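You operate a simulated robot arm through the tools that you are given. There is no shell and no other tool. Be economical: measure what you need, move in short steps, check, and stop when the job is done.

You run a simulated two-armed robot. Do the job below in one go: nothing can be reset, and whatever is moved stays where it is left.

## Task
Take the blue tea towel from the table top and lay it out flat on the top of the breakfast bar.

It is judged by the outcome, as a careful person would: the job done as asked, and still so three seconds after it is handed in. It fails if anything else is knocked over, pushed out of place, dropped, spilled or broken. Flat cloth is picked up by pressing the open fingertips on it (5 to 10 N) and closing them slowly along it; thin cloth reads only 2 to 8 mm in the jaws.

## Robot
Two 7-joint arms with two-finger grippers on one trunk, on a base that drives. Base frame: it is fixed to the floor where the robot stands at the start and does not move with it; the origin is under the middle of the robot, x ahead of it, y to its left, z up; the surface under the hand at the start is at about z = 0.75. Units: m, degrees, N and s.
The left shoulder is at the start at [0.099, 0.216, 1.091], the right one opposite. With the tool pointing down near the work surface each hand reaches from about 0.34 to 0.84 m from the robot's upright axis, wherever it stands, measured 20 degrees to its own side. Places, roughly: top of the breakfast bar [0.4, 2, 0.9]. Payload 3.18 kg a hand.
The TCP of each hand is the grasp point between the finger pads, 0.03 m short of the fingertips. In the tool frame z runs along the fingers and y along their closing line. The gripper opens to 0.144 m. The gripper's body begins 0.103 m behind the TCP.
Orientation is told as [roll, pitch, yaw] about the base's x, y, z axes, in that order, counted from this pose: with the fingers straight down and closing along the base's y, the tool's x points along the base's -x, its y along +y and its z along -z.

## Interface
- The arms move only by the tool drive_tool. It takes "left_deltas", "right_deltas" or both (then of equal length, played together; a hand with none holds still); each is a list of rows, each a list of 7 numbers: the shift along the base's x, y, z in m, then the turn, a rotation vector about the base's x, y, z in degrees, then the finger opening in m, from 0 to 0.144. In form: [[tx, ty, tz, ax, ay, az, fingers], ...]. A call has 1 to 12 rows; each row shifts and turns the commanded pose from where the row before left it. Each row takes 0.2 s and may step no farther than 0.05 m and 8.6 degrees from the row before; otherwise, or with a gripper value out of range, the whole call is refused. A pose out of reach is approached as far as the arm can. The call stops where the force on the tool passes 40 N (or 10 N more than at its start, if that is more) or the arm is blocked; 0.2 s more then pass. The fingers move at their own pace and stop on an object; they squeeze with about 25 N. The grip force told is the motor's: it shows also when the fingers shut on nothing. Time passes only in rows, and 0.2 s behind the last, so rows that do not move let the fingers close. The reply holds the time, the measured pose of the TCP, the force on the tool along the base axes, the opening and the grip force, in the units named above and with some noise, with the torque about the TCP (base axes, N m) and any sound that the robot's microphone picked up, and new pictures: "show" is both (left out), scene, wrist or none (wrist: the cameras of the hands that moved).
- Cameras (640 x 400 px; columns grow to the right, rows downward): "scene" is now at [0.2019, 0.0088, 1.2704]; the picture's right is [0.11, -0.99, 0.00], its down [-0.66, -0.07, -0.75] and it looks along [0.74, 0.08, -0.67] (base axes); focal length 273 px, centre (320, 200). "left" rides on the left gripper at [0.076, -0.016, -0.143] in its tool frame; the picture's right is [0.21, 0.98, 0.00], its down [-0.84, 0.18, -0.51] and it looks along [-0.50, 0.11, 0.86] (tool axes); focal length 218 px, centre (320, 200). "right" rides on the right gripper at [0.076, 0.016, -0.143] in its tool frame; the picture's right is [-0.21, 0.98, 0.00], its down [-0.84, -0.18, -0.51] and it looks along [-0.50, -0.11, 0.86] (tool axes); focal length 218 px, centre (320, 200). There is no depth. A picture from a camera that has moved, and an enlarged one, comes with that camera's place and axes in the base frame and with its lens.
- raise_lower(by): slides the trunk up (or, below 0, down) by that many m; the arms and the scene camera ride with it, the base frame stays. It gives what a move gives, with no picture.
- drive_base(legs): drives the robot by 1 to 6 legs, each [ahead, left, turn to the left] in m, m and degrees, along the robot's own axes; the way and the turn of a leg run together, so that a leg with both is an arc; at most 1.5 m and 180 degrees a leg. The arms and the cameras ride along, it lands a little off, and it stops where it bumps. It gives what a move gives, and a new picture of the scene camera.
- pan_tilt(pan, tilt): turns the head with the scene camera to pan (to the left, within 80 degrees either way) and tilt (down, from -29 to 69), counted from straight ahead of the robot. It gives what a move gives, and a new picture of the scene camera.
- close_up(camera, box): a new picture of the part [left, top, right, bottom] of that camera's present view, enlarged. The clock stands still meanwhile.
- hand_in(): hands the job in; it is judged then, once.

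Work in short steps. Places have to be worked out from the pictures, the camera data and where the tool is seen: move nearer, look again, correct. Check each grasp and each placing, and mend what went wrong. You have 120 turns and 260 pictures in all, those below and enlarged ones among them. Open the grippers and draw the arms clear of the work before you hand the job in, unless the task says otherwise; then end with one line.

The tools are called by a JSON object that holds its "name" and its "arguments". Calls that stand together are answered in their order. drive_tool: Moves the arms, as the interface text tells. Its arguments: {"type":"object","properties":{"left_deltas":{"type":"array"},"right_deltas":{"type":"array"},"show":{"type":"string","enum":["both","scene","wrist","none"]}},"required":[]} The other tools are called the same way: raise_lower (by) slides the trunk up or down; drive_base (legs) drives the base; pan_tilt (pan, tilt) turns the head that bears the scene camera; close_up (camera, box) takes an enlarged picture of a part of a camera's view; hand_in () hands the job in.

At the start:

```text
clock: 0.0
left_tcp_pos: [0.5686, 0.383, 0.9347]
left_tool_rot: [0.0, 0.1, 0.0]
left_force: [0.3, -1.5, 0.1]
left_torque: [-0.02, -0.02, 0.0]
left_opening: 0.1438
left_gripper_force: 0.2
right_tcp_pos: [0.4687, -0.1602, 0.9862]
right_tool_rot: [0.1, 0.0, 0.0]
right_force: [0.3, 0.5, 0.1]
right_torque: [0.01, -0.04, -0.02]
right_opening: 0.1439
right_gripper_force: 0.1
trunk travel left (down, up): [-0.175, 0.194]
robot x, y, heading: [-0.0028, 0.0026, -0.0]
head pan, tilt: [6.1, 41.7]
```

scene: 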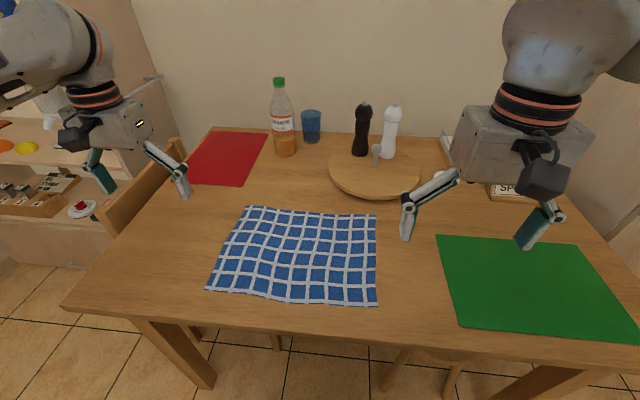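
right: 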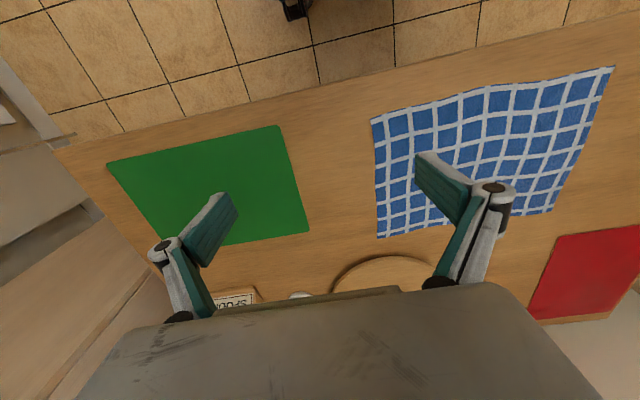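
left: 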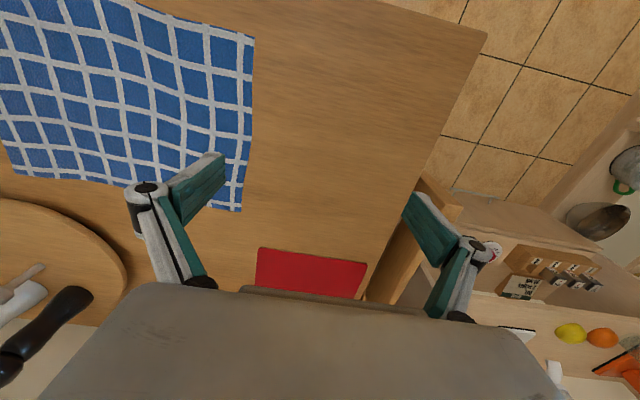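

The towel lies at about x 0.475–0.735, y −0.08–0.27 on the table. I look at the breakfast bar before planning the carry.

{"name": "pan_tilt", "arguments": {"pan": 75, "tilt": 25}}

{"name": "pan_tilt", "arguments": {"pan": 35, "tilt": 35}}

```text
clock: 1.4
left_tcp_pos: [0.5684, 0.382, 0.9352]
left_tool_rot: [0.0, 0.0, 0.0]
left_force: [-1.2, 0.1, 0.4]
left_torque: [0.01, 0.02, 0.01]
left_opening: 0.1439
left_gripper_force: 0.1
right_tcp_pos: [0.4697, -0.1606, 0.9857]
right_tool_rot: [0.0, 0.0, 0.0]
right_force: [0.0, 1.0, 0.2]
right_torque: [0.02, 0.0, -0.03]
right_opening: 0.144
right_gripper_force: 0.0
trunk travel left (down, up): [-0.175, 0.194]
robot x, y, heading: [-0.0039, -0.0001, -0.1]
head pan, tilt: [75.0, 25.0]
camera scene: at [0.1424, 0.0889, 1.2962], right [0.97, -0.26, 0.0], down [-0.11, -0.41, -0.91], along [0.24, 0.88, -0.42], focal length 273 px, centre (320, 200)
```

scene: 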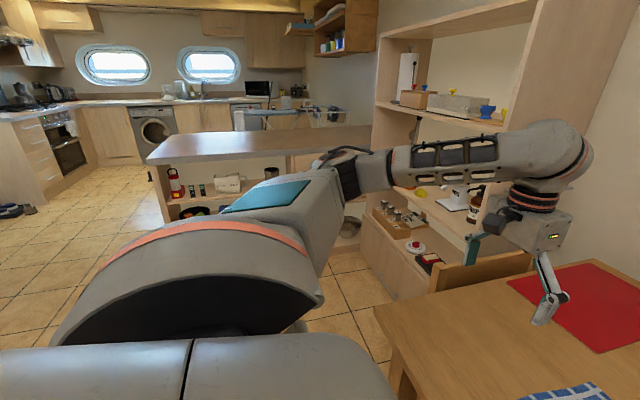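

```text
clock: 2.5
left_tcp_pos: [0.5696, 0.3823, 0.9348]
left_tool_rot: [0.0, 0.0, 0.0]
left_force: [0.0, 0.7, 0.5]
left_torque: [-0.03, 0.02, 0.02]
left_opening: 0.1438
left_gripper_force: 0.0
right_tcp_pos: [0.4674, -0.1602, 0.9858]
right_tool_rot: [0.0, 0.0, 0.0]
right_force: [-0.1, -0.3, 0.5]
right_torque: [0.01, -0.05, -0.02]
right_opening: 0.1442
right_gripper_force: 0.0
trunk travel left (down, up): [-0.175, 0.194]
robot x, y, heading: [0.002, 0.0004, 0.1]
head pan, tilt: [35.0, 35.0]
camera scene: at [0.1906, 0.0505, 1.2805], right [0.57, -0.82, 0.0], down [-0.47, -0.33, -0.82], along [0.67, 0.47, -0.57], focal length 273 px, centre (320, 200)
```

scene: 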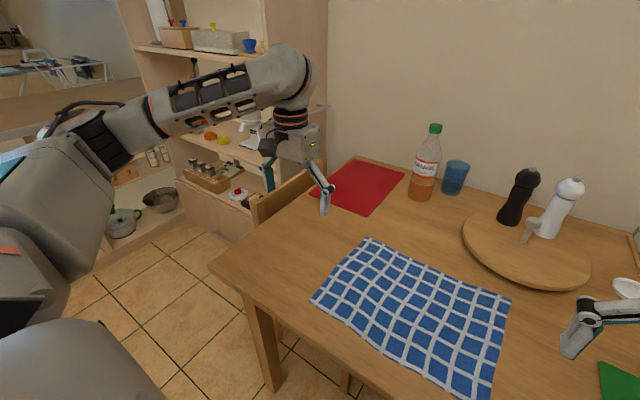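

The bar top seems to span about x −0.35 to 1.1, y 1.6 to 2.3, with nothing on it near the front. I'll pinch the towel's two near corners, so I first bring both hands above them and look down.

{"name": "pan_tilt", "arguments": {"pan": 6, "tilt": 50}}

{"name": "drive_tool", "arguments": {"left_deltas": [[-0.015, -0.03, -0.022, 0, 0, 0, 0.06], [-0.015, -0.03, -0.022, 0, 0, 0, 0.06], [-0.015, -0.03, -0.022, 0, 0, 0, 0.06], [-0.015, -0.03, -0.022, 0, 0, 0, 0.06], [-0.015, -0.03, -0.022, 0, 0, 0, 0.06]], "right_deltas": [[0.005, 0.025, -0.032, 0, 0, 0, 0.06], [0.005, 0.025, -0.032, 0, 0, 0, 0.06], [0.005, 0.025, -0.032, 0, 0, 0, 0.06], [0.005, 0.025, -0.032, 0, 0, 0, 0.06], [0.005, 0.025, -0.032, 0, 0, 0, 0.06]]}}

```text
clock: 3.4
left_tcp_pos: [0.5695, 0.3822, 0.9347]
left_tool_rot: [0.0, 0.0, 0.0]
left_force: [1.2, 0.5, -0.2]
left_torque: [0.03, 0.02, 0.0]
left_opening: 0.1438
left_gripper_force: 0.1
right_tcp_pos: [0.4686, -0.1607, 0.9866]
right_tool_rot: [0.0, -0.1, 0.0]
right_force: [0.3, 0.3, 0.8]
right_torque: [-0.01, 0.01, -0.02]
right_opening: 0.144
right_gripper_force: 0.0
trunk travel left (down, up): [-0.175, 0.194]
robot x, y, heading: [0.0006, 0.0005, 0.1]
head pan, tilt: [6.0, 50.0]
camera scene: at [0.1951, 0.008, 1.2588], right [0.11, -0.99, 0.0], down [-0.76, -0.08, -0.64], along [0.64, 0.07, -0.77], focal length 273 px, centre (320, 200)
```

scene: 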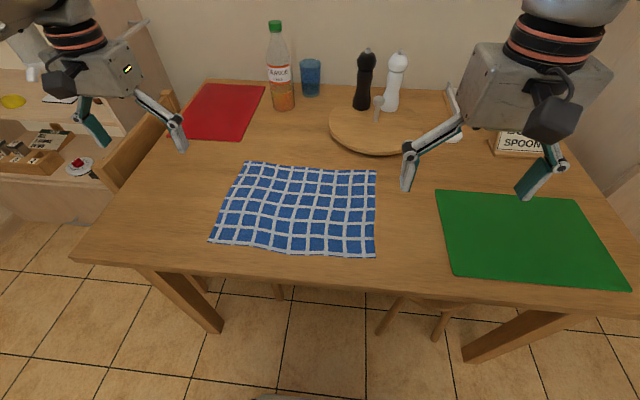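

```text
clock: 4.6
left_tcp_pos: [0.4951, 0.2349, 0.8224]
left_tool_rot: [0.0, 0.0, 0.1]
left_force: [-0.8, -0.2, -0.4]
left_torque: [-0.03, -0.01, -0.01]
left_opening: 0.0601
left_gripper_force: 0.0
right_tcp_pos: [0.4967, -0.0359, 0.8252]
right_tool_rot: [-0.1, -0.1, 0.0]
right_force: [0.1, 0.1, -0.1]
right_torque: [-0.03, 0.03, -0.02]
right_opening: 0.0601
right_gripper_force: 0.0
trunk travel left (down, up): [-0.175, 0.194]
robot x, y, heading: [-0.0006, -0.0023, -0.1]
head pan, tilt: [6.0, 50.0]
camera scene: at [0.196, 0.0082, 1.2584], right [0.1, -0.99, 0.0], down [-0.76, -0.08, -0.64], along [0.64, 0.07, -0.77], focal length 273 px, centre (320, 200)
camera right: at [0.4194, -0.0184, 0.9672], right [0.21, 0.98, 0.0], down [0.84, -0.18, 0.51], along [0.5, -0.11, -0.86], focal length 218 px, centre (320, 200)
camera left: at [0.4187, 0.2193, 0.9662], right [-0.21, 0.98, 0.0], down [0.84, 0.18, 0.51], along [0.5, 0.11, -0.86], focal length 218 px, centre (320, 200)
```

scene: 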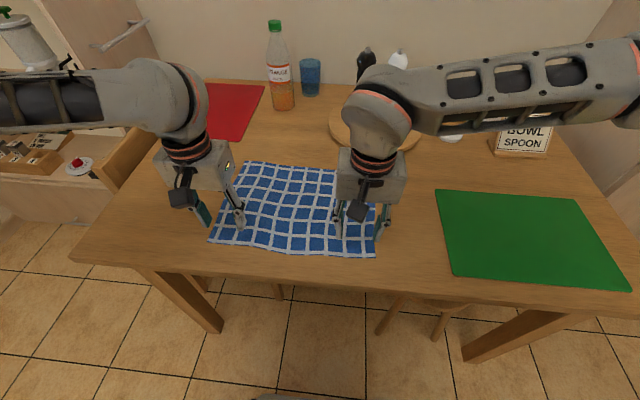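
right: 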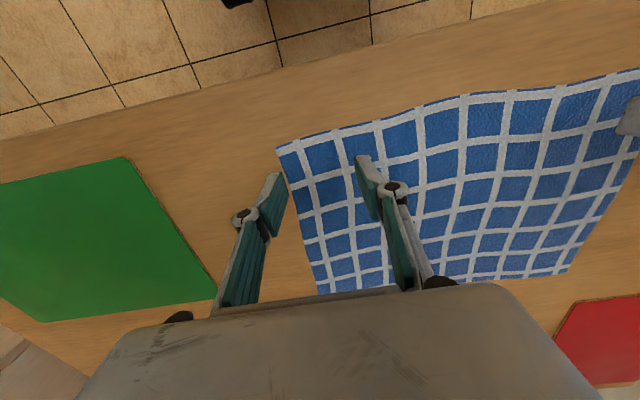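
left: 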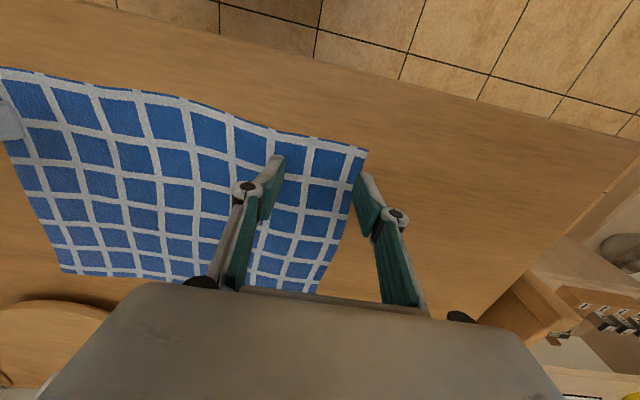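

From the wrist views the near corners are at about [0.478, 0.281] and [0.475, −0.074]. The fingertips straddle cloth just inside both, so I shift a touch and lower to just above the table.

{"name": "drive_tool", "arguments": {"left_deltas": [[-0.005, -0.003, -0.02, 0, 0, 0, 0.06], [0, 0, -0.017, 0, 0, 0, 0.06]], "right_deltas": [[-0.006, 0.012, -0.02, 0, 0, 0, 0.06], [0, 0, -0.02, 0, 0, 0, 0.06]], "show": "wrist"}}

```text
clock: 5.2
left_tcp_pos: [0.4868, 0.2303, 0.7878]
left_tool_rot: [0.0, 0.0, 0.0]
left_force: [-0.6, 0.0, 0.4]
left_torque: [0.01, 0.03, 0.0]
left_opening: 0.06
left_gripper_force: 0.1
right_tcp_pos: [0.4877, -0.0235, 0.7843]
right_tool_rot: [0.1, 0.1, 0.0]
right_force: [-0.4, -0.3, -1.1]
right_torque: [0.02, -0.02, 0.0]
right_opening: 0.0598
right_gripper_force: 0.0
trunk travel left (down, up): [-0.175, 0.194]
robot x, y, heading: [-0.0012, -0.0032, -0.1]
head pan, tilt: [6.0, 50.0]
camera right: at [0.4107, -0.0073, 0.9268], right [0.21, 0.98, 0.0], down [0.84, -0.18, 0.51], along [0.5, -0.11, -0.86], focal length 218 px, centre (320, 200)
camera left: at [0.4109, 0.2145, 0.93], right [-0.21, 0.98, 0.0], down [0.84, 0.18, 0.51], along [0.5, 0.11, -0.86], focal length 218 px, centre (320, 200)
```

right: 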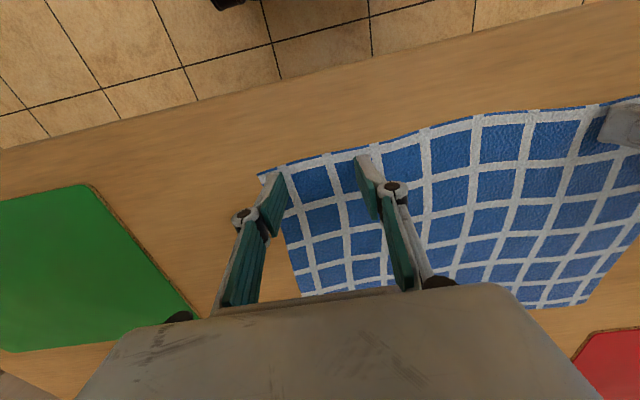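
left: 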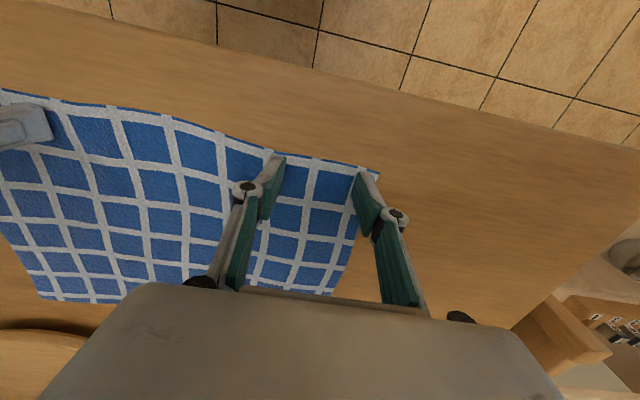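

Fingertips are just above the cloth within its corners. I press down in small steps to find contact.

{"name": "drive_tool", "arguments": {"left_deltas": [[0.003, 0, -0.004, 0, 0, 0, 0.06], [0, 0, -0.004, 0, 0, 0, 0.06], [0, 0, 0, 0, 0, 0, 0.06]], "right_deltas": [[0.003, 0.002, -0.003, 0, 0, 0, 0.06], [0, 0, -0.002, 0, 0, 0, 0.06], [0, 0, 0, 0, 0, 0, 0.06]], "show": "none"}}

```text
clock: 6.0
left_tcp_pos: [0.4904, 0.2303, 0.7824]
left_tool_rot: [0.0, 0.1, 0.1]
left_force: [-0.3, 0.1, -0.2]
left_torque: [0.02, 0.01, 0.01]
left_opening: 0.06
left_gripper_force: 0.1
right_tcp_pos: [0.4908, -0.0221, 0.7802]
right_tool_rot: [0.0, 0.0, 0.0]
right_force: [0.9, -1.2, 5.1]
right_torque: [-0.03, 0.01, 0.04]
right_opening: 0.0602
right_gripper_force: 0.4
trunk travel left (down, up): [-0.175, 0.194]
robot x, y, heading: [0.0029, 0.0037, -0.0]
head pan, tilt: [6.0, 50.0]
```

Right hand feels 5 N; the left still needs about 2–3 mm. I lower the left a little.

{"name": "drive_tool", "arguments": {"left_deltas": [[0, 0, -0.0015, 0, 0, 0, 0.06], [0, 0, -0.0015, 0, 0, 0, 0.06], [0, 0, 0, 0, 0, 0, 0.06]], "right_deltas": [[0, 0, -0.0005, 0, 0, 0, 0.06], [0, 0, 0, 0, 0, 0, 0.06], [0, 0, 0, 0, 0, 0, 0.06]], "show": "none"}}

```text
clock: 6.8
left_tcp_pos: [0.4922, 0.2295, 0.7798]
left_tool_rot: [-0.1, -0.2, 0.0]
left_force: [0.1, -2.5, 20.0]
left_torque: [-0.36, 0.07, -0.02]
left_opening: 0.0604
left_gripper_force: 8.3
right_tcp_pos: [0.4897, -0.0222, 0.7807]
right_tool_rot: [0.0, -0.1, 0.0]
right_force: [-0.6, 1.5, 3.1]
right_torque: [0.02, 0.06, 0.01]
right_opening: 0.0603
right_gripper_force: 0.1
trunk travel left (down, up): [-0.175, 0.194]
robot x, y, heading: [-0.0016, -0.0005, -0.1]
head pan, tilt: [6.0, 50.0]
```

Left is at 20 N, too hard, and right is at 3 N; I balance them.

{"name": "drive_tool", "arguments": {"left_deltas": [[0, 0, -0.0, 0, 0, 0, 0.06], [0, 0, 0.0011, 0, 0, 0, 0.06], [0, 0, 0, 0, 0, 0, 0.06]], "right_deltas": [[0, 0, -0.0008, 0, 0, 0, 0.06], [0, 0, 0, 0, 0, 0, 0.06], [0, 0, 0, 0, 0, 0, 0.06]], "show": "none"}}

```text
clock: 7.6
left_tcp_pos: [0.4914, 0.2293, 0.7791]
left_tool_rot: [0.1, -0.1, 0.0]
left_force: [0.8, -4.7, 19.2]
left_torque: [-0.55, 0.09, 0.03]
left_opening: 0.0611
left_gripper_force: 8.6
right_tcp_pos: [0.4901, -0.0214, 0.7811]
right_tool_rot: [0.0, -0.1, 0.0]
right_force: [-0.7, 1.6, 6.4]
right_torque: [-0.04, 0.07, 0.0]
right_opening: 0.0601
right_gripper_force: 0.8
trunk travel left (down, up): [-0.175, 0.194]
robot x, y, heading: [0.0034, 0.001, -0.3]
head pan, tilt: [6.0, 50.0]
```

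Right is good at 6 N. Left still needs easing by about 1.5 mm.

{"name": "drive_tool", "arguments": {"left_deltas": [[0, 0, 0.0015, 0, 0, 0, 0.06], [0, 0, 0, 0, 0, 0, 0.06]], "show": "none"}}

```text
clock: 8.2
left_tcp_pos: [0.4912, 0.2297, 0.7805]
left_tool_rot: [0.0, 0.0, 0.1]
left_force: [0.8, 0.6, 8.7]
left_torque: [0.01, 0.05, 0.01]
left_opening: 0.0607
left_gripper_force: 0.0
right_tcp_pos: [0.4906, -0.0214, 0.7809]
right_tool_rot: [0.0, 0.0, 0.0]
right_force: [-1.7, -0.6, 10.1]
right_torque: [-0.08, 0.08, -0.01]
right_opening: 0.0603
right_gripper_force: 0.0
trunk travel left (down, up): [-0.175, 0.194]
robot x, y, heading: [-0.0011, -0.0001, -0.1]
head pan, tilt: [6.0, 50.0]
```

Both press at 9–10 N, so I close the fingers slowly along the cloth.

{"name": "drive_tool", "arguments": {"left_deltas": [[0, 0, 0, 0, 0, 0, 0.055], [0, 0, 0, 0, 0, 0, 0.05], [0, 0, 0, 0, 0, 0, 0.045], [0, 0, 0, 0, 0, 0, 0.04], [0, 0, 0, 0, 0, 0, 0.034], [0, 0, 0, 0, 0, 0, 0.028], [0, 0, 0, 0, 0, 0, 0.022], [0, 0, 0, 0, 0, 0, 0.016], [0, 0, 0, 0, 0, 0, 0.01], [0, 0, 0, 0, 0, 0, 0.004], [0, 0, 0, 0, 0, 0, 0], [0, 0, 0, 0, 0, 0, 0]], "right_deltas": [[0, 0, 0, 0, 0, 0, 0.055], [0, 0, 0, 0, 0, 0, 0.05], [0, 0, 0, 0, 0, 0, 0.045], [0, 0, 0, 0, 0, 0, 0.04], [0, 0, 0, 0, 0, 0, 0.034], [0, 0, 0, 0, 0, 0, 0.028], [0, 0, 0, 0, 0, 0, 0.022], [0, 0, 0, 0, 0, 0, 0.016], [0, 0, 0, 0, 0, 0, 0.01], [0, 0, 0, 0, 0, 0, 0.004], [0, 0, 0, 0, 0, 0, 0], [0, 0, 0, 0, 0, 0, 0]]}}

```text
clock: 10.8
left_tcp_pos: [0.4911, 0.2291, 0.7794]
left_tool_rot: [0.0, 0.0, 0.0]
left_force: [0.5, -4.2, 0.3]
left_torque: [-0.12, 0.06, 0.03]
left_opening: 0.0045
left_gripper_force: 29.3
right_tcp_pos: [0.4921, -0.0204, 0.7807]
right_tool_rot: [-0.1, 0.0, -0.1]
right_force: [-0.7, 4.7, -0.4]
right_torque: [0.17, 0.01, 0.0]
right_opening: 0.0023
right_gripper_force: 21.2
trunk travel left (down, up): [-0.175, 0.194]
robot x, y, heading: [0.0042, -0.0025, 0.2]
head pan, tilt: [6.0, 50.0]
camera scene: at [0.1951, 0.0079, 1.2587], right [0.1, -0.99, 0.0], down [-0.76, -0.08, -0.64], along [0.64, 0.07, -0.77], focal length 273 px, centre (320, 200)
camera right: at [0.4136, -0.0044, 0.9227], right [0.21, 0.98, 0.0], down [0.84, -0.18, 0.51], along [0.5, -0.11, -0.86], focal length 218 px, centre (320, 200)
camera left: at [0.4157, 0.2134, 0.9222], right [-0.21, 0.98, 0.0], down [0.84, 0.18, 0.51], along [0.5, 0.11, -0.86], focal length 218 px, centre (320, 200)
```

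scene: 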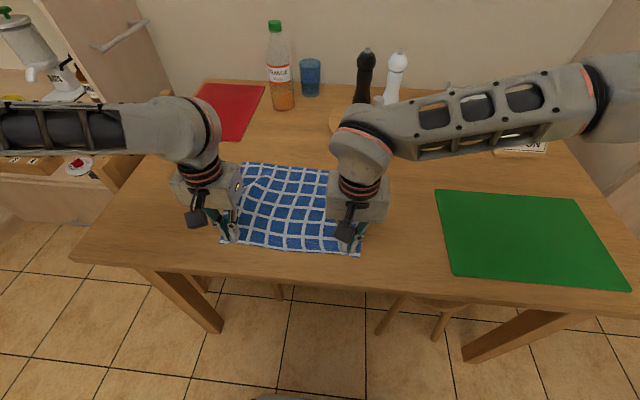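
right: 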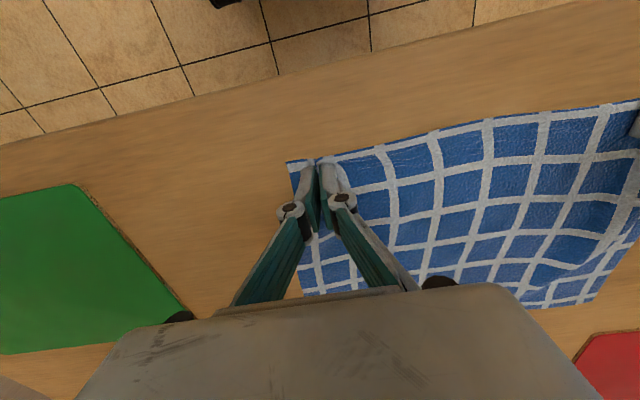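
left: 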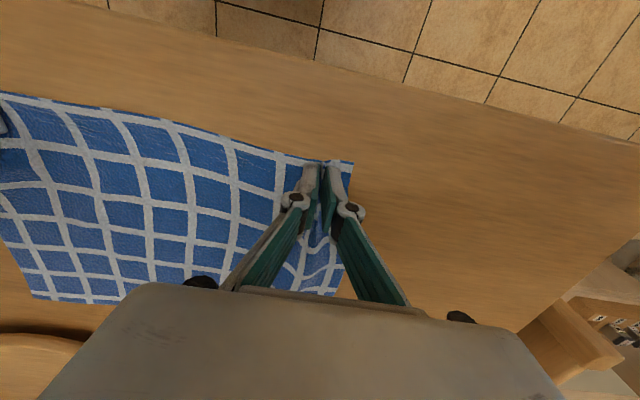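

Both hands hold cloth at the corners (4.5 and 2.3 mm readings). I lift straight up with a small spread-neutral motion and check the grasp.

{"name": "drive_tool", "arguments": {"left_deltas": [[0, 0, 0.02, 0, 0, 0, 0], [0, 0, 0.03, 0, 0, 0, 0], [0, 0, 0.03, 0, 0, 0, 0]], "right_deltas": [[0, 0, 0.02, 0, 0, 0, 0], [0, 0, 0.03, 0, 0, 0, 0], [0, 0, 0.03, 0, 0, 0, 0]]}}

```text
clock: 11.6
left_tcp_pos: [0.4918, 0.2282, 0.8608]
left_tool_rot: [-0.1, -0.1, 0.0]
left_force: [-0.4, -6.1, 0.0]
left_torque: [-0.15, -0.03, 0.03]
left_opening: 0.001
left_gripper_force: 22.1
right_tcp_pos: [0.4912, -0.023, 0.8609]
right_tool_rot: [-0.1, -0.1, 0.0]
right_force: [0.1, 5.4, 0.0]
right_torque: [0.12, -0.05, -0.06]
right_opening: 0.0027
right_gripper_force: 21.0
trunk travel left (down, up): [-0.175, 0.194]
robot x, y, heading: [-0.0021, 0.0018, 0.0]
head pan, tilt: [6.0, 50.0]
camera scene: at [0.1939, 0.0076, 1.2592], right [0.1, -0.99, 0.0], down [-0.76, -0.08, -0.64], along [0.64, 0.07, -0.77], focal length 273 px, centre (320, 200)
camera right: at [0.414, -0.0056, 1.0037], right [0.21, 0.98, 0.0], down [0.84, -0.18, 0.51], along [0.5, -0.11, -0.86], focal length 218 px, centre (320, 200)
camera left: at [0.4147, 0.2125, 1.0035], right [-0.21, 0.98, 0.0], down [0.84, 0.18, 0.51], along [0.5, 0.11, -0.86], focal length 218 px, centre (320, 200)
```

scene: 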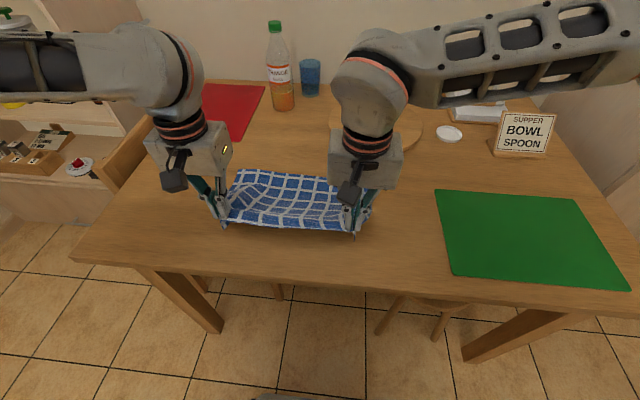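
right: 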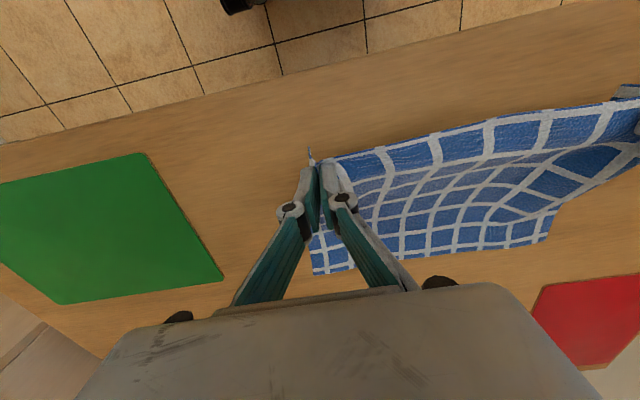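
left: 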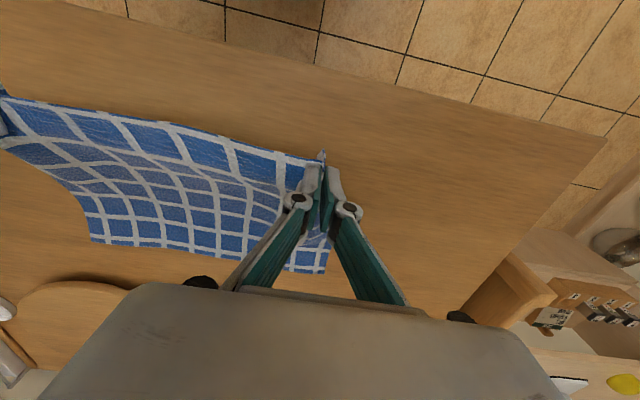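

The cloth is lifted, with 5–6 N of sideways tension between hands. I ease it by bringing the hands 4 mm each inward while lifting further.

{"name": "drive_tool", "arguments": {"left_deltas": [[0, -0.004, 0.01, 0, 0, 0, 0], [0, 0, 0.04, 0, 0, 0, 0], [0, 0, 0.04, 0, 0, 0, 0], [0, 0, 0.03, 0, 0, 0, 0]], "right_deltas": [[0, 0.004, 0.01, 0, 0, 0, 0], [0, 0, 0.04, 0, 0, 0, 0], [0, 0, 0.04, 0, 0, 0, 0], [0, 0, 0.03, 0, 0, 0, 0]], "show": "none"}}

{"name": "raise_lower", "arguments": {"by": 0.19}}

{"name": "drive_tool", "arguments": {"left_deltas": [[0, 0, 0.02, 0, 0, 0, 0], [0, 0, 0.03, 0, 0, 0, 0]], "right_deltas": [[0, 0, 0.02, 0, 0, 0, 0], [0, 0, 0.03, 0, 0, 0, 0]]}}

```text
clock: 12.6
left_tcp_pos: [0.4914, 0.2277, 0.98]
left_tool_rot: [0.0, 0.0, 0.0]
left_force: [0.3, -2.2, 1.5]
left_torque: [-0.05, -0.02, -0.05]
left_opening: 0.0026
left_gripper_force: 22.2
right_tcp_pos: [0.4911, -0.017, 0.9828]
right_tool_rot: [-0.1, 0.0, 0.0]
right_force: [0.0, 0.9, 0.9]
right_torque: [0.04, -0.03, 0.0]
right_opening: 0.0008
right_gripper_force: 21.9
trunk travel left (down, up): [-0.175, 0.194]
robot x, y, heading: [0.0006, -0.0048, 0.1]
head pan, tilt: [6.0, 50.0]
```

```text
clock: 14.7
left_tcp_pos: [0.4925, 0.2261, 1.1693]
left_tool_rot: [0.0, 0.0, 0.0]
left_force: [-0.1, 0.5, 0.8]
left_torque: [0.0, 0.01, 0.0]
left_opening: 0.0022
left_gripper_force: 28.8
right_tcp_pos: [0.4901, -0.0176, 1.1701]
right_tool_rot: [-0.1, 0.0, 0.0]
right_force: [-0.7, -0.1, -0.3]
right_torque: [0.06, 0.02, -0.01]
right_opening: 0.0031
right_gripper_force: 20.0
trunk travel left (down, up): [-0.365, 0.004]
robot x, y, heading: [0.0017, 0.0, -0.1]
head pan, tilt: [6.0, 50.0]
```

```text
clock: 15.3
left_tcp_pos: [0.4916, 0.2231, 1.2222]
left_tool_rot: [-0.1, 0.0, 0.0]
left_force: [0.6, -0.6, -0.8]
left_torque: [0.04, -0.05, 0.07]
left_opening: 0.0046
left_gripper_force: 32.1
right_tcp_pos: [0.4882, -0.0185, 1.218]
right_tool_rot: [0.0, -0.1, -0.1]
right_force: [0.1, 1.1, -0.8]
right_torque: [-0.01, -0.04, 0.02]
right_opening: 0.0044
right_gripper_force: 28.5
trunk travel left (down, up): [-0.365, 0.004]
robot x, y, heading: [0.0007, -0.0012, -0.1]
head pan, tilt: [6.0, 50.0]
camera scene: at [0.1163, 0.0078, 1.454], right [0.1, -0.99, 0.0], down [-0.76, -0.08, -0.64], along [0.64, 0.07, -0.77], focal length 273 px, centre (320, 200)
camera right: at [0.4108, -0.001, 1.362], right [0.21, 0.98, 0.0], down [0.84, -0.18, 0.51], along [0.5, -0.11, -0.86], focal length 218 px, centre (320, 200)
camera left: at [0.4149, 0.2074, 1.3645], right [-0.21, 0.98, 0.0], down [0.84, 0.18, 0.51], along [0.5, 0.11, -0.86], focal length 218 px, centre (320, 200)
```

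scene: 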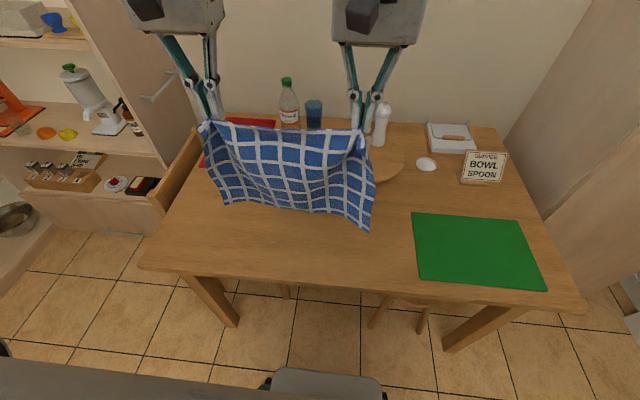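
right: 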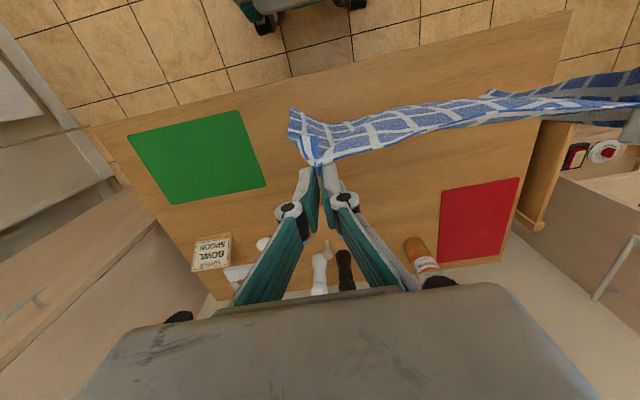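
left: 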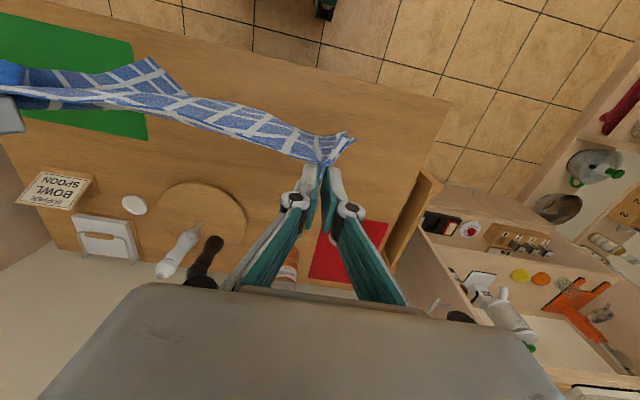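

The towel hangs evenly by both corners, well clear of the table. I back away from the table and turn left toward the bar.

{"name": "drive_base", "arguments": {"legs": [[-0.25, 0, 0], [0, 0, 45], [0, 0, 45]]}}

{"name": "pan_tilt", "arguments": {"pan": 0, "tilt": 30}}

```text
clock: 21.1
left_tcp_pos: [-0.4521, 0.5014, 1.2211]
left_tool_rot: [0.0, 0.0, 87.5]
left_force: [-0.2, -0.4, -0.1]
left_torque: [-0.02, 0.01, 0.03]
left_opening: 0.0015
left_gripper_force: 22.3
right_tcp_pos: [-0.2108, 0.488, 1.219]
right_tool_rot: [0.0, -0.1, 87.4]
right_force: [0.9, 0.0, 2.0]
right_torque: [-0.01, -0.03, -0.02]
right_opening: 0.0008
right_gripper_force: 22.5
trunk travel left (down, up): [-0.365, 0.004]
robot x, y, heading: [-0.2531, 0.003, 87.7]
head pan, tilt: [6.0, 50.0]
camera scene: at [-0.2534, 0.1176, 1.4539], right [1.0, 0.06, 0.0], down [0.05, -0.76, -0.64], along [-0.04, 0.64, -0.77], focal length 273 px, centre (320, 200)
```

scene: 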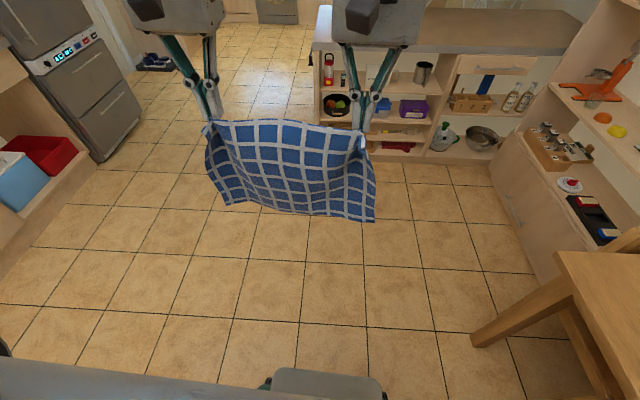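

```text
clock: 22.0
left_tcp_pos: [-0.4514, 0.501, 1.2221]
left_tool_rot: [0.0, 0.0, 87.5]
left_force: [-0.9, -0.3, 0.1]
left_torque: [-0.03, 0.08, -0.02]
left_opening: 0.0027
left_gripper_force: 30.0
right_tcp_pos: [-0.2107, 0.4882, 1.2178]
right_tool_rot: [-0.1, 0.0, 87.4]
right_force: [0.9, 0.3, 0.5]
right_torque: [-0.01, -0.04, 0.0]
right_opening: 0.0033
right_gripper_force: 30.8
trunk travel left (down, up): [-0.365, 0.004]
robot x, y, heading: [-0.2492, -0.0029, 87.8]
head pan, tilt: [0.0, 30.0]
camera scene: at [-0.2444, 0.1311, 1.4833], right [1.0, -0.04, 0.0], down [-0.02, -0.5, -0.87], along [0.04, 0.86, -0.5], focal length 273 px, centre (320, 200)
```

scene: 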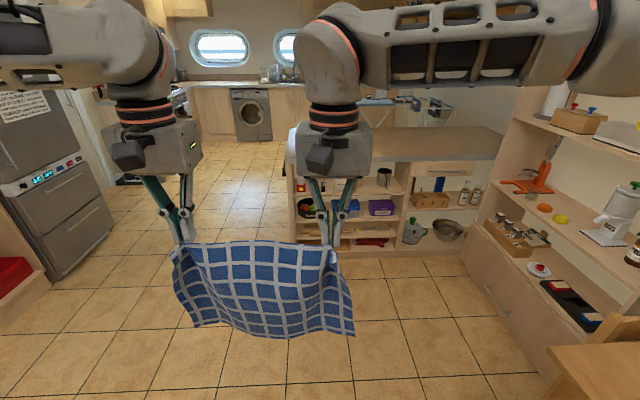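

The bar's front edge is at about y 1.59 and spans x −0.35 to 0.85, and it is empty. I raise the hands a little so the cloth clears the bar, then drive to about [0.05, 1.0] facing it.

{"name": "drive_tool", "arguments": {"left_deltas": [[0, 0, 0.03, 0, 0, 0, 0], [0, 0, 0.03, 0, 0, 0, 0]], "right_deltas": [[0, 0, 0.03, 0, 0, 0, 0], [0, 0, 0.03, 0, 0, 0, 0]], "show": "none"}}

{"name": "drive_base", "arguments": {"legs": [[0, 0, 2.3], [0.6, 0, 0], [0, -0.3, 0], [0.3, 0, 0]]}}

```text
clock: 22.6
left_tcp_pos: [-0.451, 0.5026, 1.2816]
left_tool_rot: [0.0, 0.1, 87.6]
left_force: [0.2, -0.2, 1.3]
left_torque: [0.0, -0.05, 0.04]
left_opening: 0.001
left_gripper_force: 23.3
right_tcp_pos: [-0.2095, 0.4899, 1.2779]
right_tool_rot: [0.1, 0.0, 87.4]
right_force: [0.6, -0.1, -0.3]
right_torque: [0.01, 0.01, 0.02]
right_opening: 0.002
right_gripper_force: 22.2
trunk travel left (down, up): [-0.365, 0.004]
robot x, y, heading: [-0.253, 0.0005, 87.3]
head pan, tilt: [0.0, 30.0]
```

```text
clock: 30.9
left_tcp_pos: [-0.1754, 1.3955, 1.2804]
left_tool_rot: [0.0, -0.1, 90.6]
left_force: [0.7, -0.3, -0.1]
left_torque: [-0.03, -0.04, 0.03]
left_opening: 0.0025
left_gripper_force: 20.8
right_tcp_pos: [0.0666, 1.3947, 1.2783]
right_tool_rot: [0.0, 0.0, 90.6]
right_force: [0.2, -0.1, -1.8]
right_torque: [-0.02, 0.06, 0.02]
right_opening: 0.0008
right_gripper_force: 20.2
trunk travel left (down, up): [-0.365, 0.004]
robot x, y, heading: [0.0533, 0.903, 90.7]
head pan, tilt: [0.0, 30.0]
camera scene: at [0.0512, 1.0354, 1.4834], right [1.0, 0.01, 0.0], down [0.01, -0.5, -0.87], along [-0.01, 0.87, -0.5], focal length 273 px, centre (320, 200)
```

scene: 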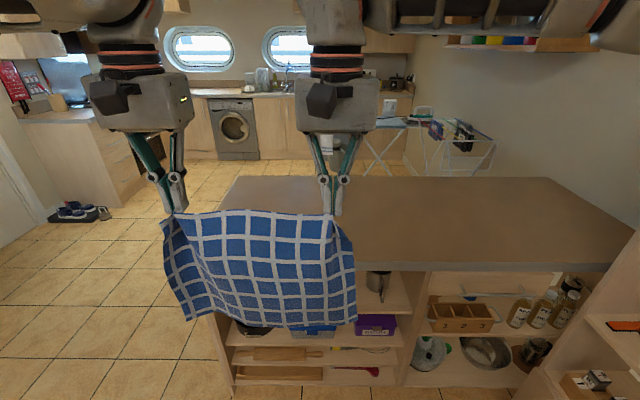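

The bar top front edge reads about y 1.66, left end about x −0.36. I move 0.1 m right for margin and 0.3 m ahead, so the hanging cloth passes over the bar front.

{"name": "drive_base", "arguments": {"legs": [[0, -0.1, -0.6], [0.3, 0, 0]]}}

{"name": "pan_tilt", "arguments": {"pan": 0, "tilt": 45}}

```text
clock: 34.1
left_tcp_pos: [-0.0762, 1.6991, 1.2807]
left_tool_rot: [0.1, -0.1, 90.6]
left_force: [0.8, -0.4, -1.3]
left_torque: [-0.01, 0.0, 0.03]
left_opening: 0.0031
left_gripper_force: 20.4
right_tcp_pos: [0.1645, 1.6986, 1.2781]
right_tool_rot: [0.1, -0.1, 90.6]
right_force: [-0.8, -0.9, 0.0]
right_torque: [-0.01, 0.01, -0.05]
right_opening: 0.0025
right_gripper_force: 30.8
trunk travel left (down, up): [-0.365, 0.004]
robot x, y, heading: [0.1519, 1.2058, 90.5]
head pan, tilt: [0.0, 30.0]
camera scene: at [0.1501, 1.3389, 1.4834], right [1.0, 0.01, 0.0], down [0.0, -0.5, -0.87], along [-0.01, 0.87, -0.5], focal length 273 px, centre (320, 200)
```

scene: 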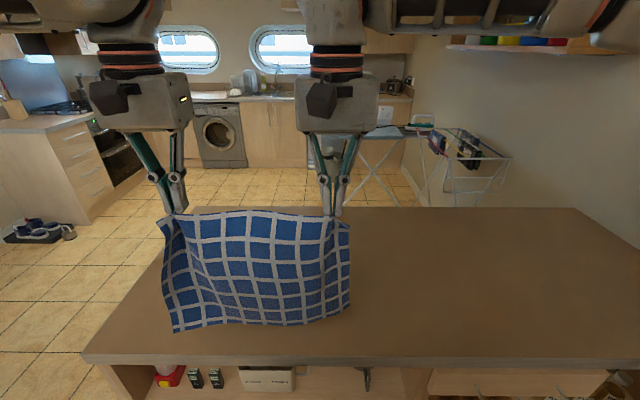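

```text
clock: 34.8
left_tcp_pos: [-0.0755, 1.6988, 1.2811]
left_tool_rot: [0.0, 0.0, 90.6]
left_force: [0.3, -0.1, 2.1]
left_torque: [-0.01, -0.04, -0.04]
left_opening: 0.0005
left_gripper_force: 21.0
right_tcp_pos: [0.1658, 1.6975, 1.2783]
right_tool_rot: [0.0, 0.0, 90.6]
right_force: [-0.4, 0.3, 1.2]
right_torque: [0.0, -0.02, 0.02]
right_opening: 0.0017
right_gripper_force: 21.8
trunk travel left (down, up): [-0.365, 0.004]
robot x, y, heading: [0.1498, 1.2054, 90.6]
head pan, tilt: [0.0, 45.0]
camera scene: at [0.1502, 1.329, 1.4609], right [1.0, 0.01, 0.0], down [0.01, -0.71, -0.71], along [-0.01, 0.71, -0.71], focal length 273 px, centre (320, 200)
```

scene: 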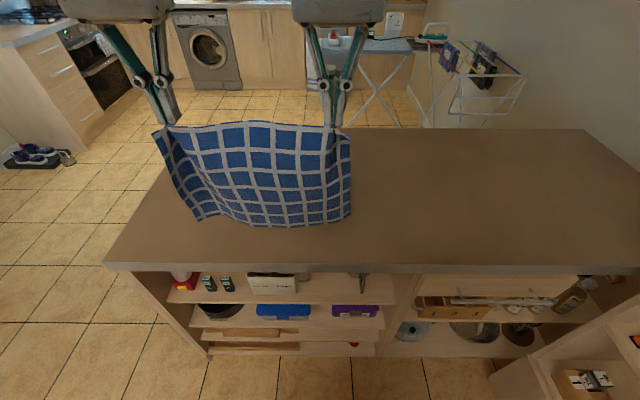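

The cloth is over the bar (front edge y ≈ 1.67, left end x ≈ −0.36). I move the hands ahead to y ≈ 2.0, then will lower until the hem touches.

{"name": "drive_tool", "arguments": {"left_deltas": [[0, 0.03, 0, 0, 0, 0, 0], [0, 0.04, 0, 0, 0, 0, 0], [0, 0.04, 0, 0, 0, 0, 0], [0, 0.04, 0, 0, 0, 0, 0], [0, 0.04, 0, 0, 0, 0, 0], [0, 0.04, 0, 0, 0, 0, 0], [0, 0.04, 0, 0, 0, 0, 0], [0, 0.03, 0, 0, 0, 0, 0], [0, 0, 0, 0, 0, 0, 0], [0, 0, 0, 0, 0, 0, 0]], "right_deltas": [[0, 0.03, 0, 0, 0, 0, 0], [0, 0.04, 0, 0, 0, 0, 0], [0, 0.04, 0, 0, 0, 0, 0], [0, 0.04, 0, 0, 0, 0, 0], [0, 0.04, 0, 0, 0, 0, 0], [0, 0.04, 0, 0, 0, 0, 0], [0, 0.04, 0, 0, 0, 0, 0], [0, 0.03, 0, 0, 0, 0, 0], [0, 0, 0, 0, 0, 0, 0], [0, 0, 0, 0, 0, 0, 0]]}}

```text
clock: 37.0
left_tcp_pos: [-0.0744, 1.9097, 1.2793]
left_tool_rot: [0.0, 0.0, 90.6]
left_force: [1.8, -0.8, -0.5]
left_torque: [0.01, -0.02, -0.01]
left_opening: 0.0032
left_gripper_force: 21.6
left hand out of reach, approached as far as the arm can: row 6, 7, 8
right_tcp_pos: [0.166, 1.8311, 1.2494]
right_tool_rot: [0.2, -0.3, 90.2]
right_force: [-0.7, 0.5, -0.3]
right_torque: [-0.03, 0.09, 0.02]
right_opening: 0.0036
right_gripper_force: 31.9
right hand out of reach, approached as far as the arm can: row 4, 5, 6, 7, 8
trunk travel left (down, up): [-0.365, 0.004]
robot x, y, heading: [0.1524, 1.2073, 90.5]
head pan, tilt: [0.0, 45.0]
camera scene: at [0.1506, 1.3295, 1.4608], right [1.0, 0.01, 0.0], down [0.01, -0.71, -0.71], along [-0.01, 0.71, -0.71], focal length 273 px, centre (320, 200)
camera right: at [0.1498, 1.7541, 1.3916], right [-0.98, 0.21, 0.01], down [0.18, 0.84, 0.51], along [0.1, 0.5, -0.86], focal length 218 px, centre (320, 200)
camera left: at [-0.0571, 1.8337, 1.421], right [-0.98, -0.22, 0.0], down [-0.19, 0.84, 0.51], along [-0.11, 0.5, -0.86], focal length 218 px, centre (320, 200)
```

scene: 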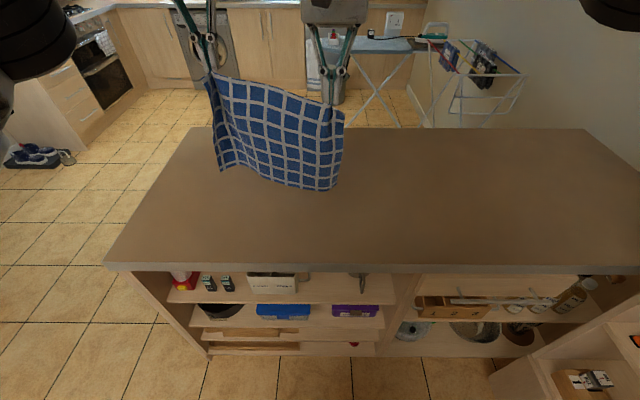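
right: 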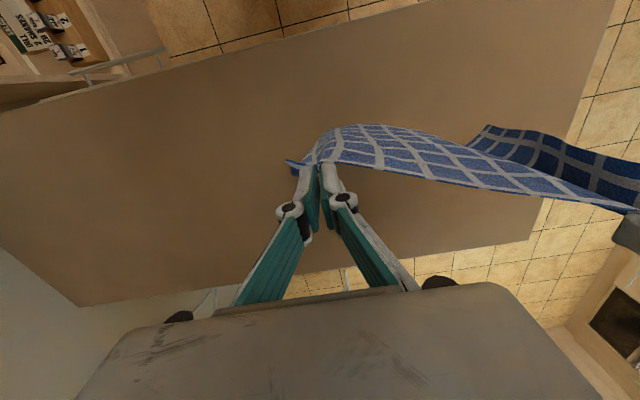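
left: 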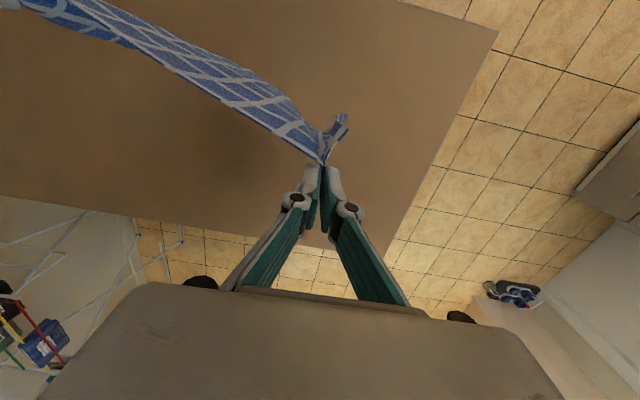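

Both arms reach their limit at this height. I draw back to y ≈ 1.75 and tilt the fingers 45° forward, which gains reach.

{"name": "drive_tool", "arguments": {"left_deltas": [[0, -0.04, 0, 0, 0, 0, 0], [0, -0.04, 0, 0, 0, 0, 0], [0, -0.04, 0, 0, 0, 0, 0], [0, -0.04, 0, 0, 0, 0, 0], [0, -0.04, 0, 0, 0, 0, 0], [0, -0.04, 0, 0, 0, 0, 0]], "right_deltas": [[0, -0.04, 0, 0, 0, 0, 0], [0, -0.04, 0, 0, 0, 0, 0], [0, -0.04, 0, 0, 0, 0, 0], [0, -0.04, 0, 0, 0, 0, 0], [0, -0.04, 0, 0, 0, 0, 0], [0, -0.04, 0, 0, 0, 0, 0]], "show": "none"}}

```text
clock: 38.4
left_tcp_pos: [-0.0784, 1.6655, 1.2778]
left_tool_rot: [0.0, -0.1, 90.6]
left_force: [1.4, -0.7, 0.8]
left_torque: [0.03, -0.08, 0.02]
left_opening: 0.0011
left_gripper_force: 26.9
right_tcp_pos: [0.1653, 1.5894, 1.2506]
right_tool_rot: [0.0, -0.3, 90.7]
right_force: [-1.1, -0.5, 0.4]
right_torque: [0.08, 0.06, -0.02]
right_opening: 0.0013
right_gripper_force: 22.7
trunk travel left (down, up): [-0.365, 0.004]
robot x, y, heading: [0.1485, 1.209, 90.6]
head pan, tilt: [0.0, 45.0]
```

Commands were clamped to what was reached, so I level the two hands and tilt both 45° forward, shifting them 8 cm right to centre them on the robot.

{"name": "drive_tool", "arguments": {"left_deltas": [[0.0133, 0.006, 0, 7.5, 0, 0, 0], [0.0133, 0.006, 0, 7.5, 0, 0, 0], [0.0133, 0.006, 0, 7.5, 0, 0, 0], [0.0133, 0.006, 0, 7.5, 0, 0, 0], [0.0133, 0.006, 0, 7.5, 0, 0, 0], [0.0133, 0.006, 0, 7.5, 0, 0, 0]], "right_deltas": [[0.0133, 0.0185, 0.0045, 7.5, 0, 0, 0], [0.0133, 0.0185, 0.0045, 7.5, 0, 0, 0], [0.0133, 0.0185, 0.0045, 7.5, 0, 0, 0], [0.0133, 0.0185, 0.0045, 7.5, 0, 0, 0], [0.0133, 0.0185, 0.0045, 7.5, 0, 0, 0], [0.0133, 0.0185, 0.0045, 7.5, 0, 0, 0]], "show": "scene"}}

```text
clock: 39.8
left_tcp_pos: [0.0066, 1.7071, 1.2801]
left_tool_rot: [-0.7, -45.2, 90.8]
left_force: [0.7, -0.2, 0.1]
left_torque: [-0.02, 0.05, 0.02]
left_opening: 0.0009
left_gripper_force: 24.7
right_tcp_pos: [0.249, 1.7006, 1.2773]
right_tool_rot: [-0.4, -45.1, 90.7]
right_force: [0.2, -0.5, 0.5]
right_torque: [0.02, 0.03, 0.06]
right_opening: 0.0009
right_gripper_force: 25.0
trunk travel left (down, up): [-0.365, 0.004]
robot x, y, heading: [0.1532, 1.2049, 90.2]
head pan, tilt: [0.0, 45.0]
camera scene: at [0.1517, 1.329, 1.4608], right [1.0, 0.01, 0.0], down [0.01, -0.71, -0.71], along [-0.01, 0.71, -0.71], focal length 273 px, centre (320, 200)
```

scene: 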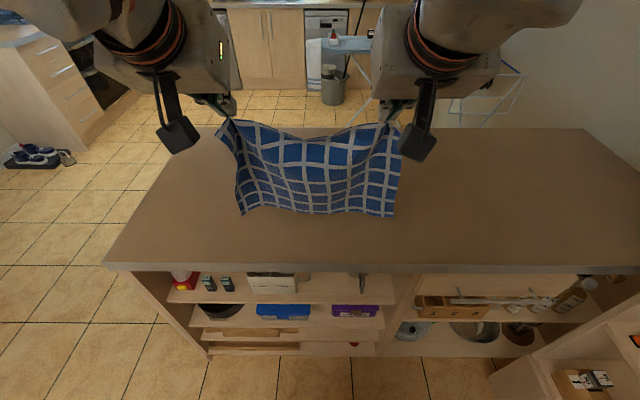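

Now I move ahead with the tilted hands by 0.28 m, spreading each hand 5 mm to take the sag out.

{"name": "drive_tool", "arguments": {"left_deltas": [[-0.002, 0.03, 0, 0, 0, 0, 0], [-0.002, 0.035, 0, 0, 0, 0, 0], [-0.002, 0.035, -0.005, 0, 0, 0, 0], [0, 0.04, -0.005, 0, 0, 0, 0], [0, 0.04, -0.005, 0, 0, 0, 0], [0, 0.04, -0.005, 0, 0, 0, 0], [0, 0.035, -0.005, 0, 0, 0, 0], [0, 0.025, -0.005, 0, 0, 0, 0], [0, 0, 0, 0, 0, 0, 0], [0, 0, 0, 0, 0, 0, 0]], "right_deltas": [[0.002, 0.03, 0, 0, 0, 0, 0], [0.002, 0.035, 0, 0, 0, 0, 0], [0.002, 0.035, -0.005, 0, 0, 0, 0], [0, 0.04, -0.005, 0, 0, 0, 0], [0, 0.04, -0.005, 0, 0, 0, 0], [0, 0.04, -0.005, 0, 0, 0, 0], [0, 0.035, -0.005, 0, 0, 0, 0], [0, 0.025, -0.005, 0, 0, 0, 0], [0, 0, 0, 0, 0, 0, 0], [0, 0, 0, 0, 0, 0, 0]], "show": "scene"}}

```text
clock: 42.0
left_tcp_pos: [-0.0026, 1.9876, 1.2458]
left_tool_rot: [-0.6, -45.0, 90.8]
left_force: [0.1, 0.1, -0.2]
left_torque: [-0.07, -0.03, 0.02]
left_opening: 0.001
left_gripper_force: 25.3
right_tcp_pos: [0.2513, 1.9818, 1.2478]
right_tool_rot: [-0.6, -45.0, 90.8]
right_force: [-0.8, 0.2, 0.1]
right_torque: [-0.02, -0.04, -0.03]
right_opening: 0.0007
right_gripper_force: 25.3
trunk travel left (down, up): [-0.365, 0.004]
robot x, y, heading: [0.1487, 1.2074, 90.5]
head pan, tilt: [0.0, 45.0]
camera scene: at [0.1502, 1.3302, 1.4607], right [1.0, 0.01, 0.0], down [0.01, -0.71, -0.71], along [-0.01, 0.71, -0.71], focal length 273 px, centre (320, 200)
```

scene: 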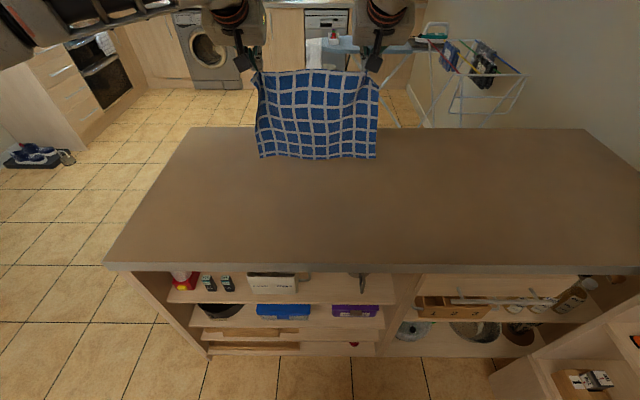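

Reached, level. The hem is about 0.98 high; I lower 7 cm slowly to bring it to the bar surface.

{"name": "drive_tool", "arguments": {"left_deltas": [[0, 0, -0.02, 0, 0, 0, 0], [0, 0, -0.02, 0, 0, 0, 0], [0, 0, -0.015, 0, 0, 0, 0], [0, 0, -0.015, 0, 0, 0, 0], [0, 0, 0, 0, 0, 0, 0]], "right_deltas": [[0, 0.004, -0.02, 0, 0, 0, 0], [0, 0.002, -0.02, 0, 0, 0, 0], [0, 0, -0.015, 0, 0, 0, 0], [0, 0, -0.015, 0, 0, 0, 0], [0, 0, 0, 0, 0, 0, 0]], "show": "scene"}}

{"name": "close_up", "arguments": {"camera": "scene", "box": [220, 60, 420, 185]}}

```text
clock: 43.2
left_tcp_pos: [-0.0012, 1.9879, 1.1793]
left_tool_rot: [-0.6, -45.2, 90.8]
left_force: [0.3, 0.2, 0.6]
left_torque: [-0.01, 0.0, -0.03]
left_opening: 0.0013
left_gripper_force: 25.3
right_tcp_pos: [0.2526, 1.9861, 1.1777]
right_tool_rot: [-0.5, -44.9, 90.8]
right_force: [1.1, 0.5, -0.2]
right_torque: [0.01, 0.01, 0.0]
right_opening: 0.0009
right_gripper_force: 24.9
trunk travel left (down, up): [-0.365, 0.004]
robot x, y, heading: [0.15, 1.2072, 90.3]
head pan, tilt: [0.0, 45.0]
camera scene: at [0.1503, 1.3288, 1.4609], right [1.0, 0.01, 0.0], down [0.01, -0.71, -0.71], along [-0.01, 0.71, -0.71], focal length 273 px, centre (320, 200)
```

scene: 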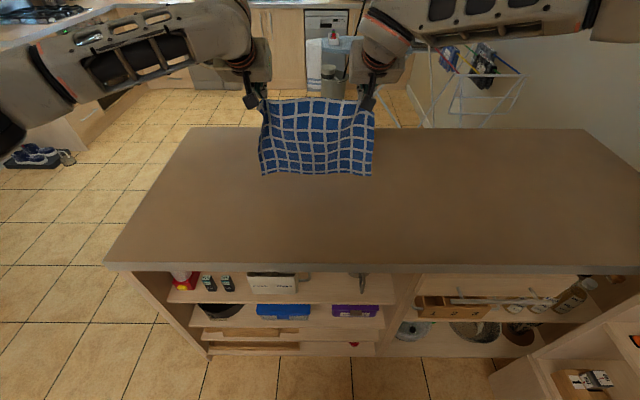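

```text
3.20 times, centred on (320, 122) of scene
camera zoom: at [0.1503, 1.3288, 1.4609], right [1.0, 0.01, 0.0], down [0.01, -0.71, -0.71], along [-0.01, 0.71, -0.71], focal length 873 px, centre (320, 448)
```

zoom: 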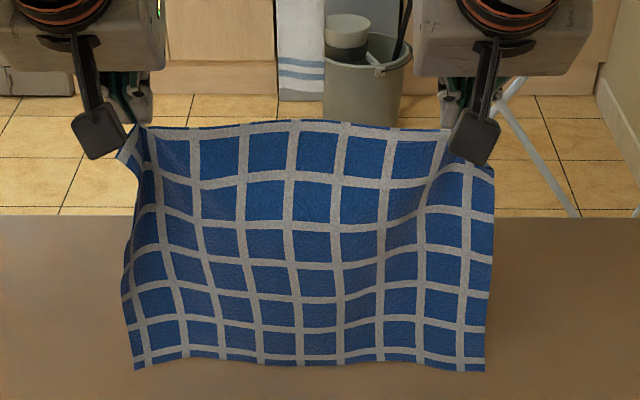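

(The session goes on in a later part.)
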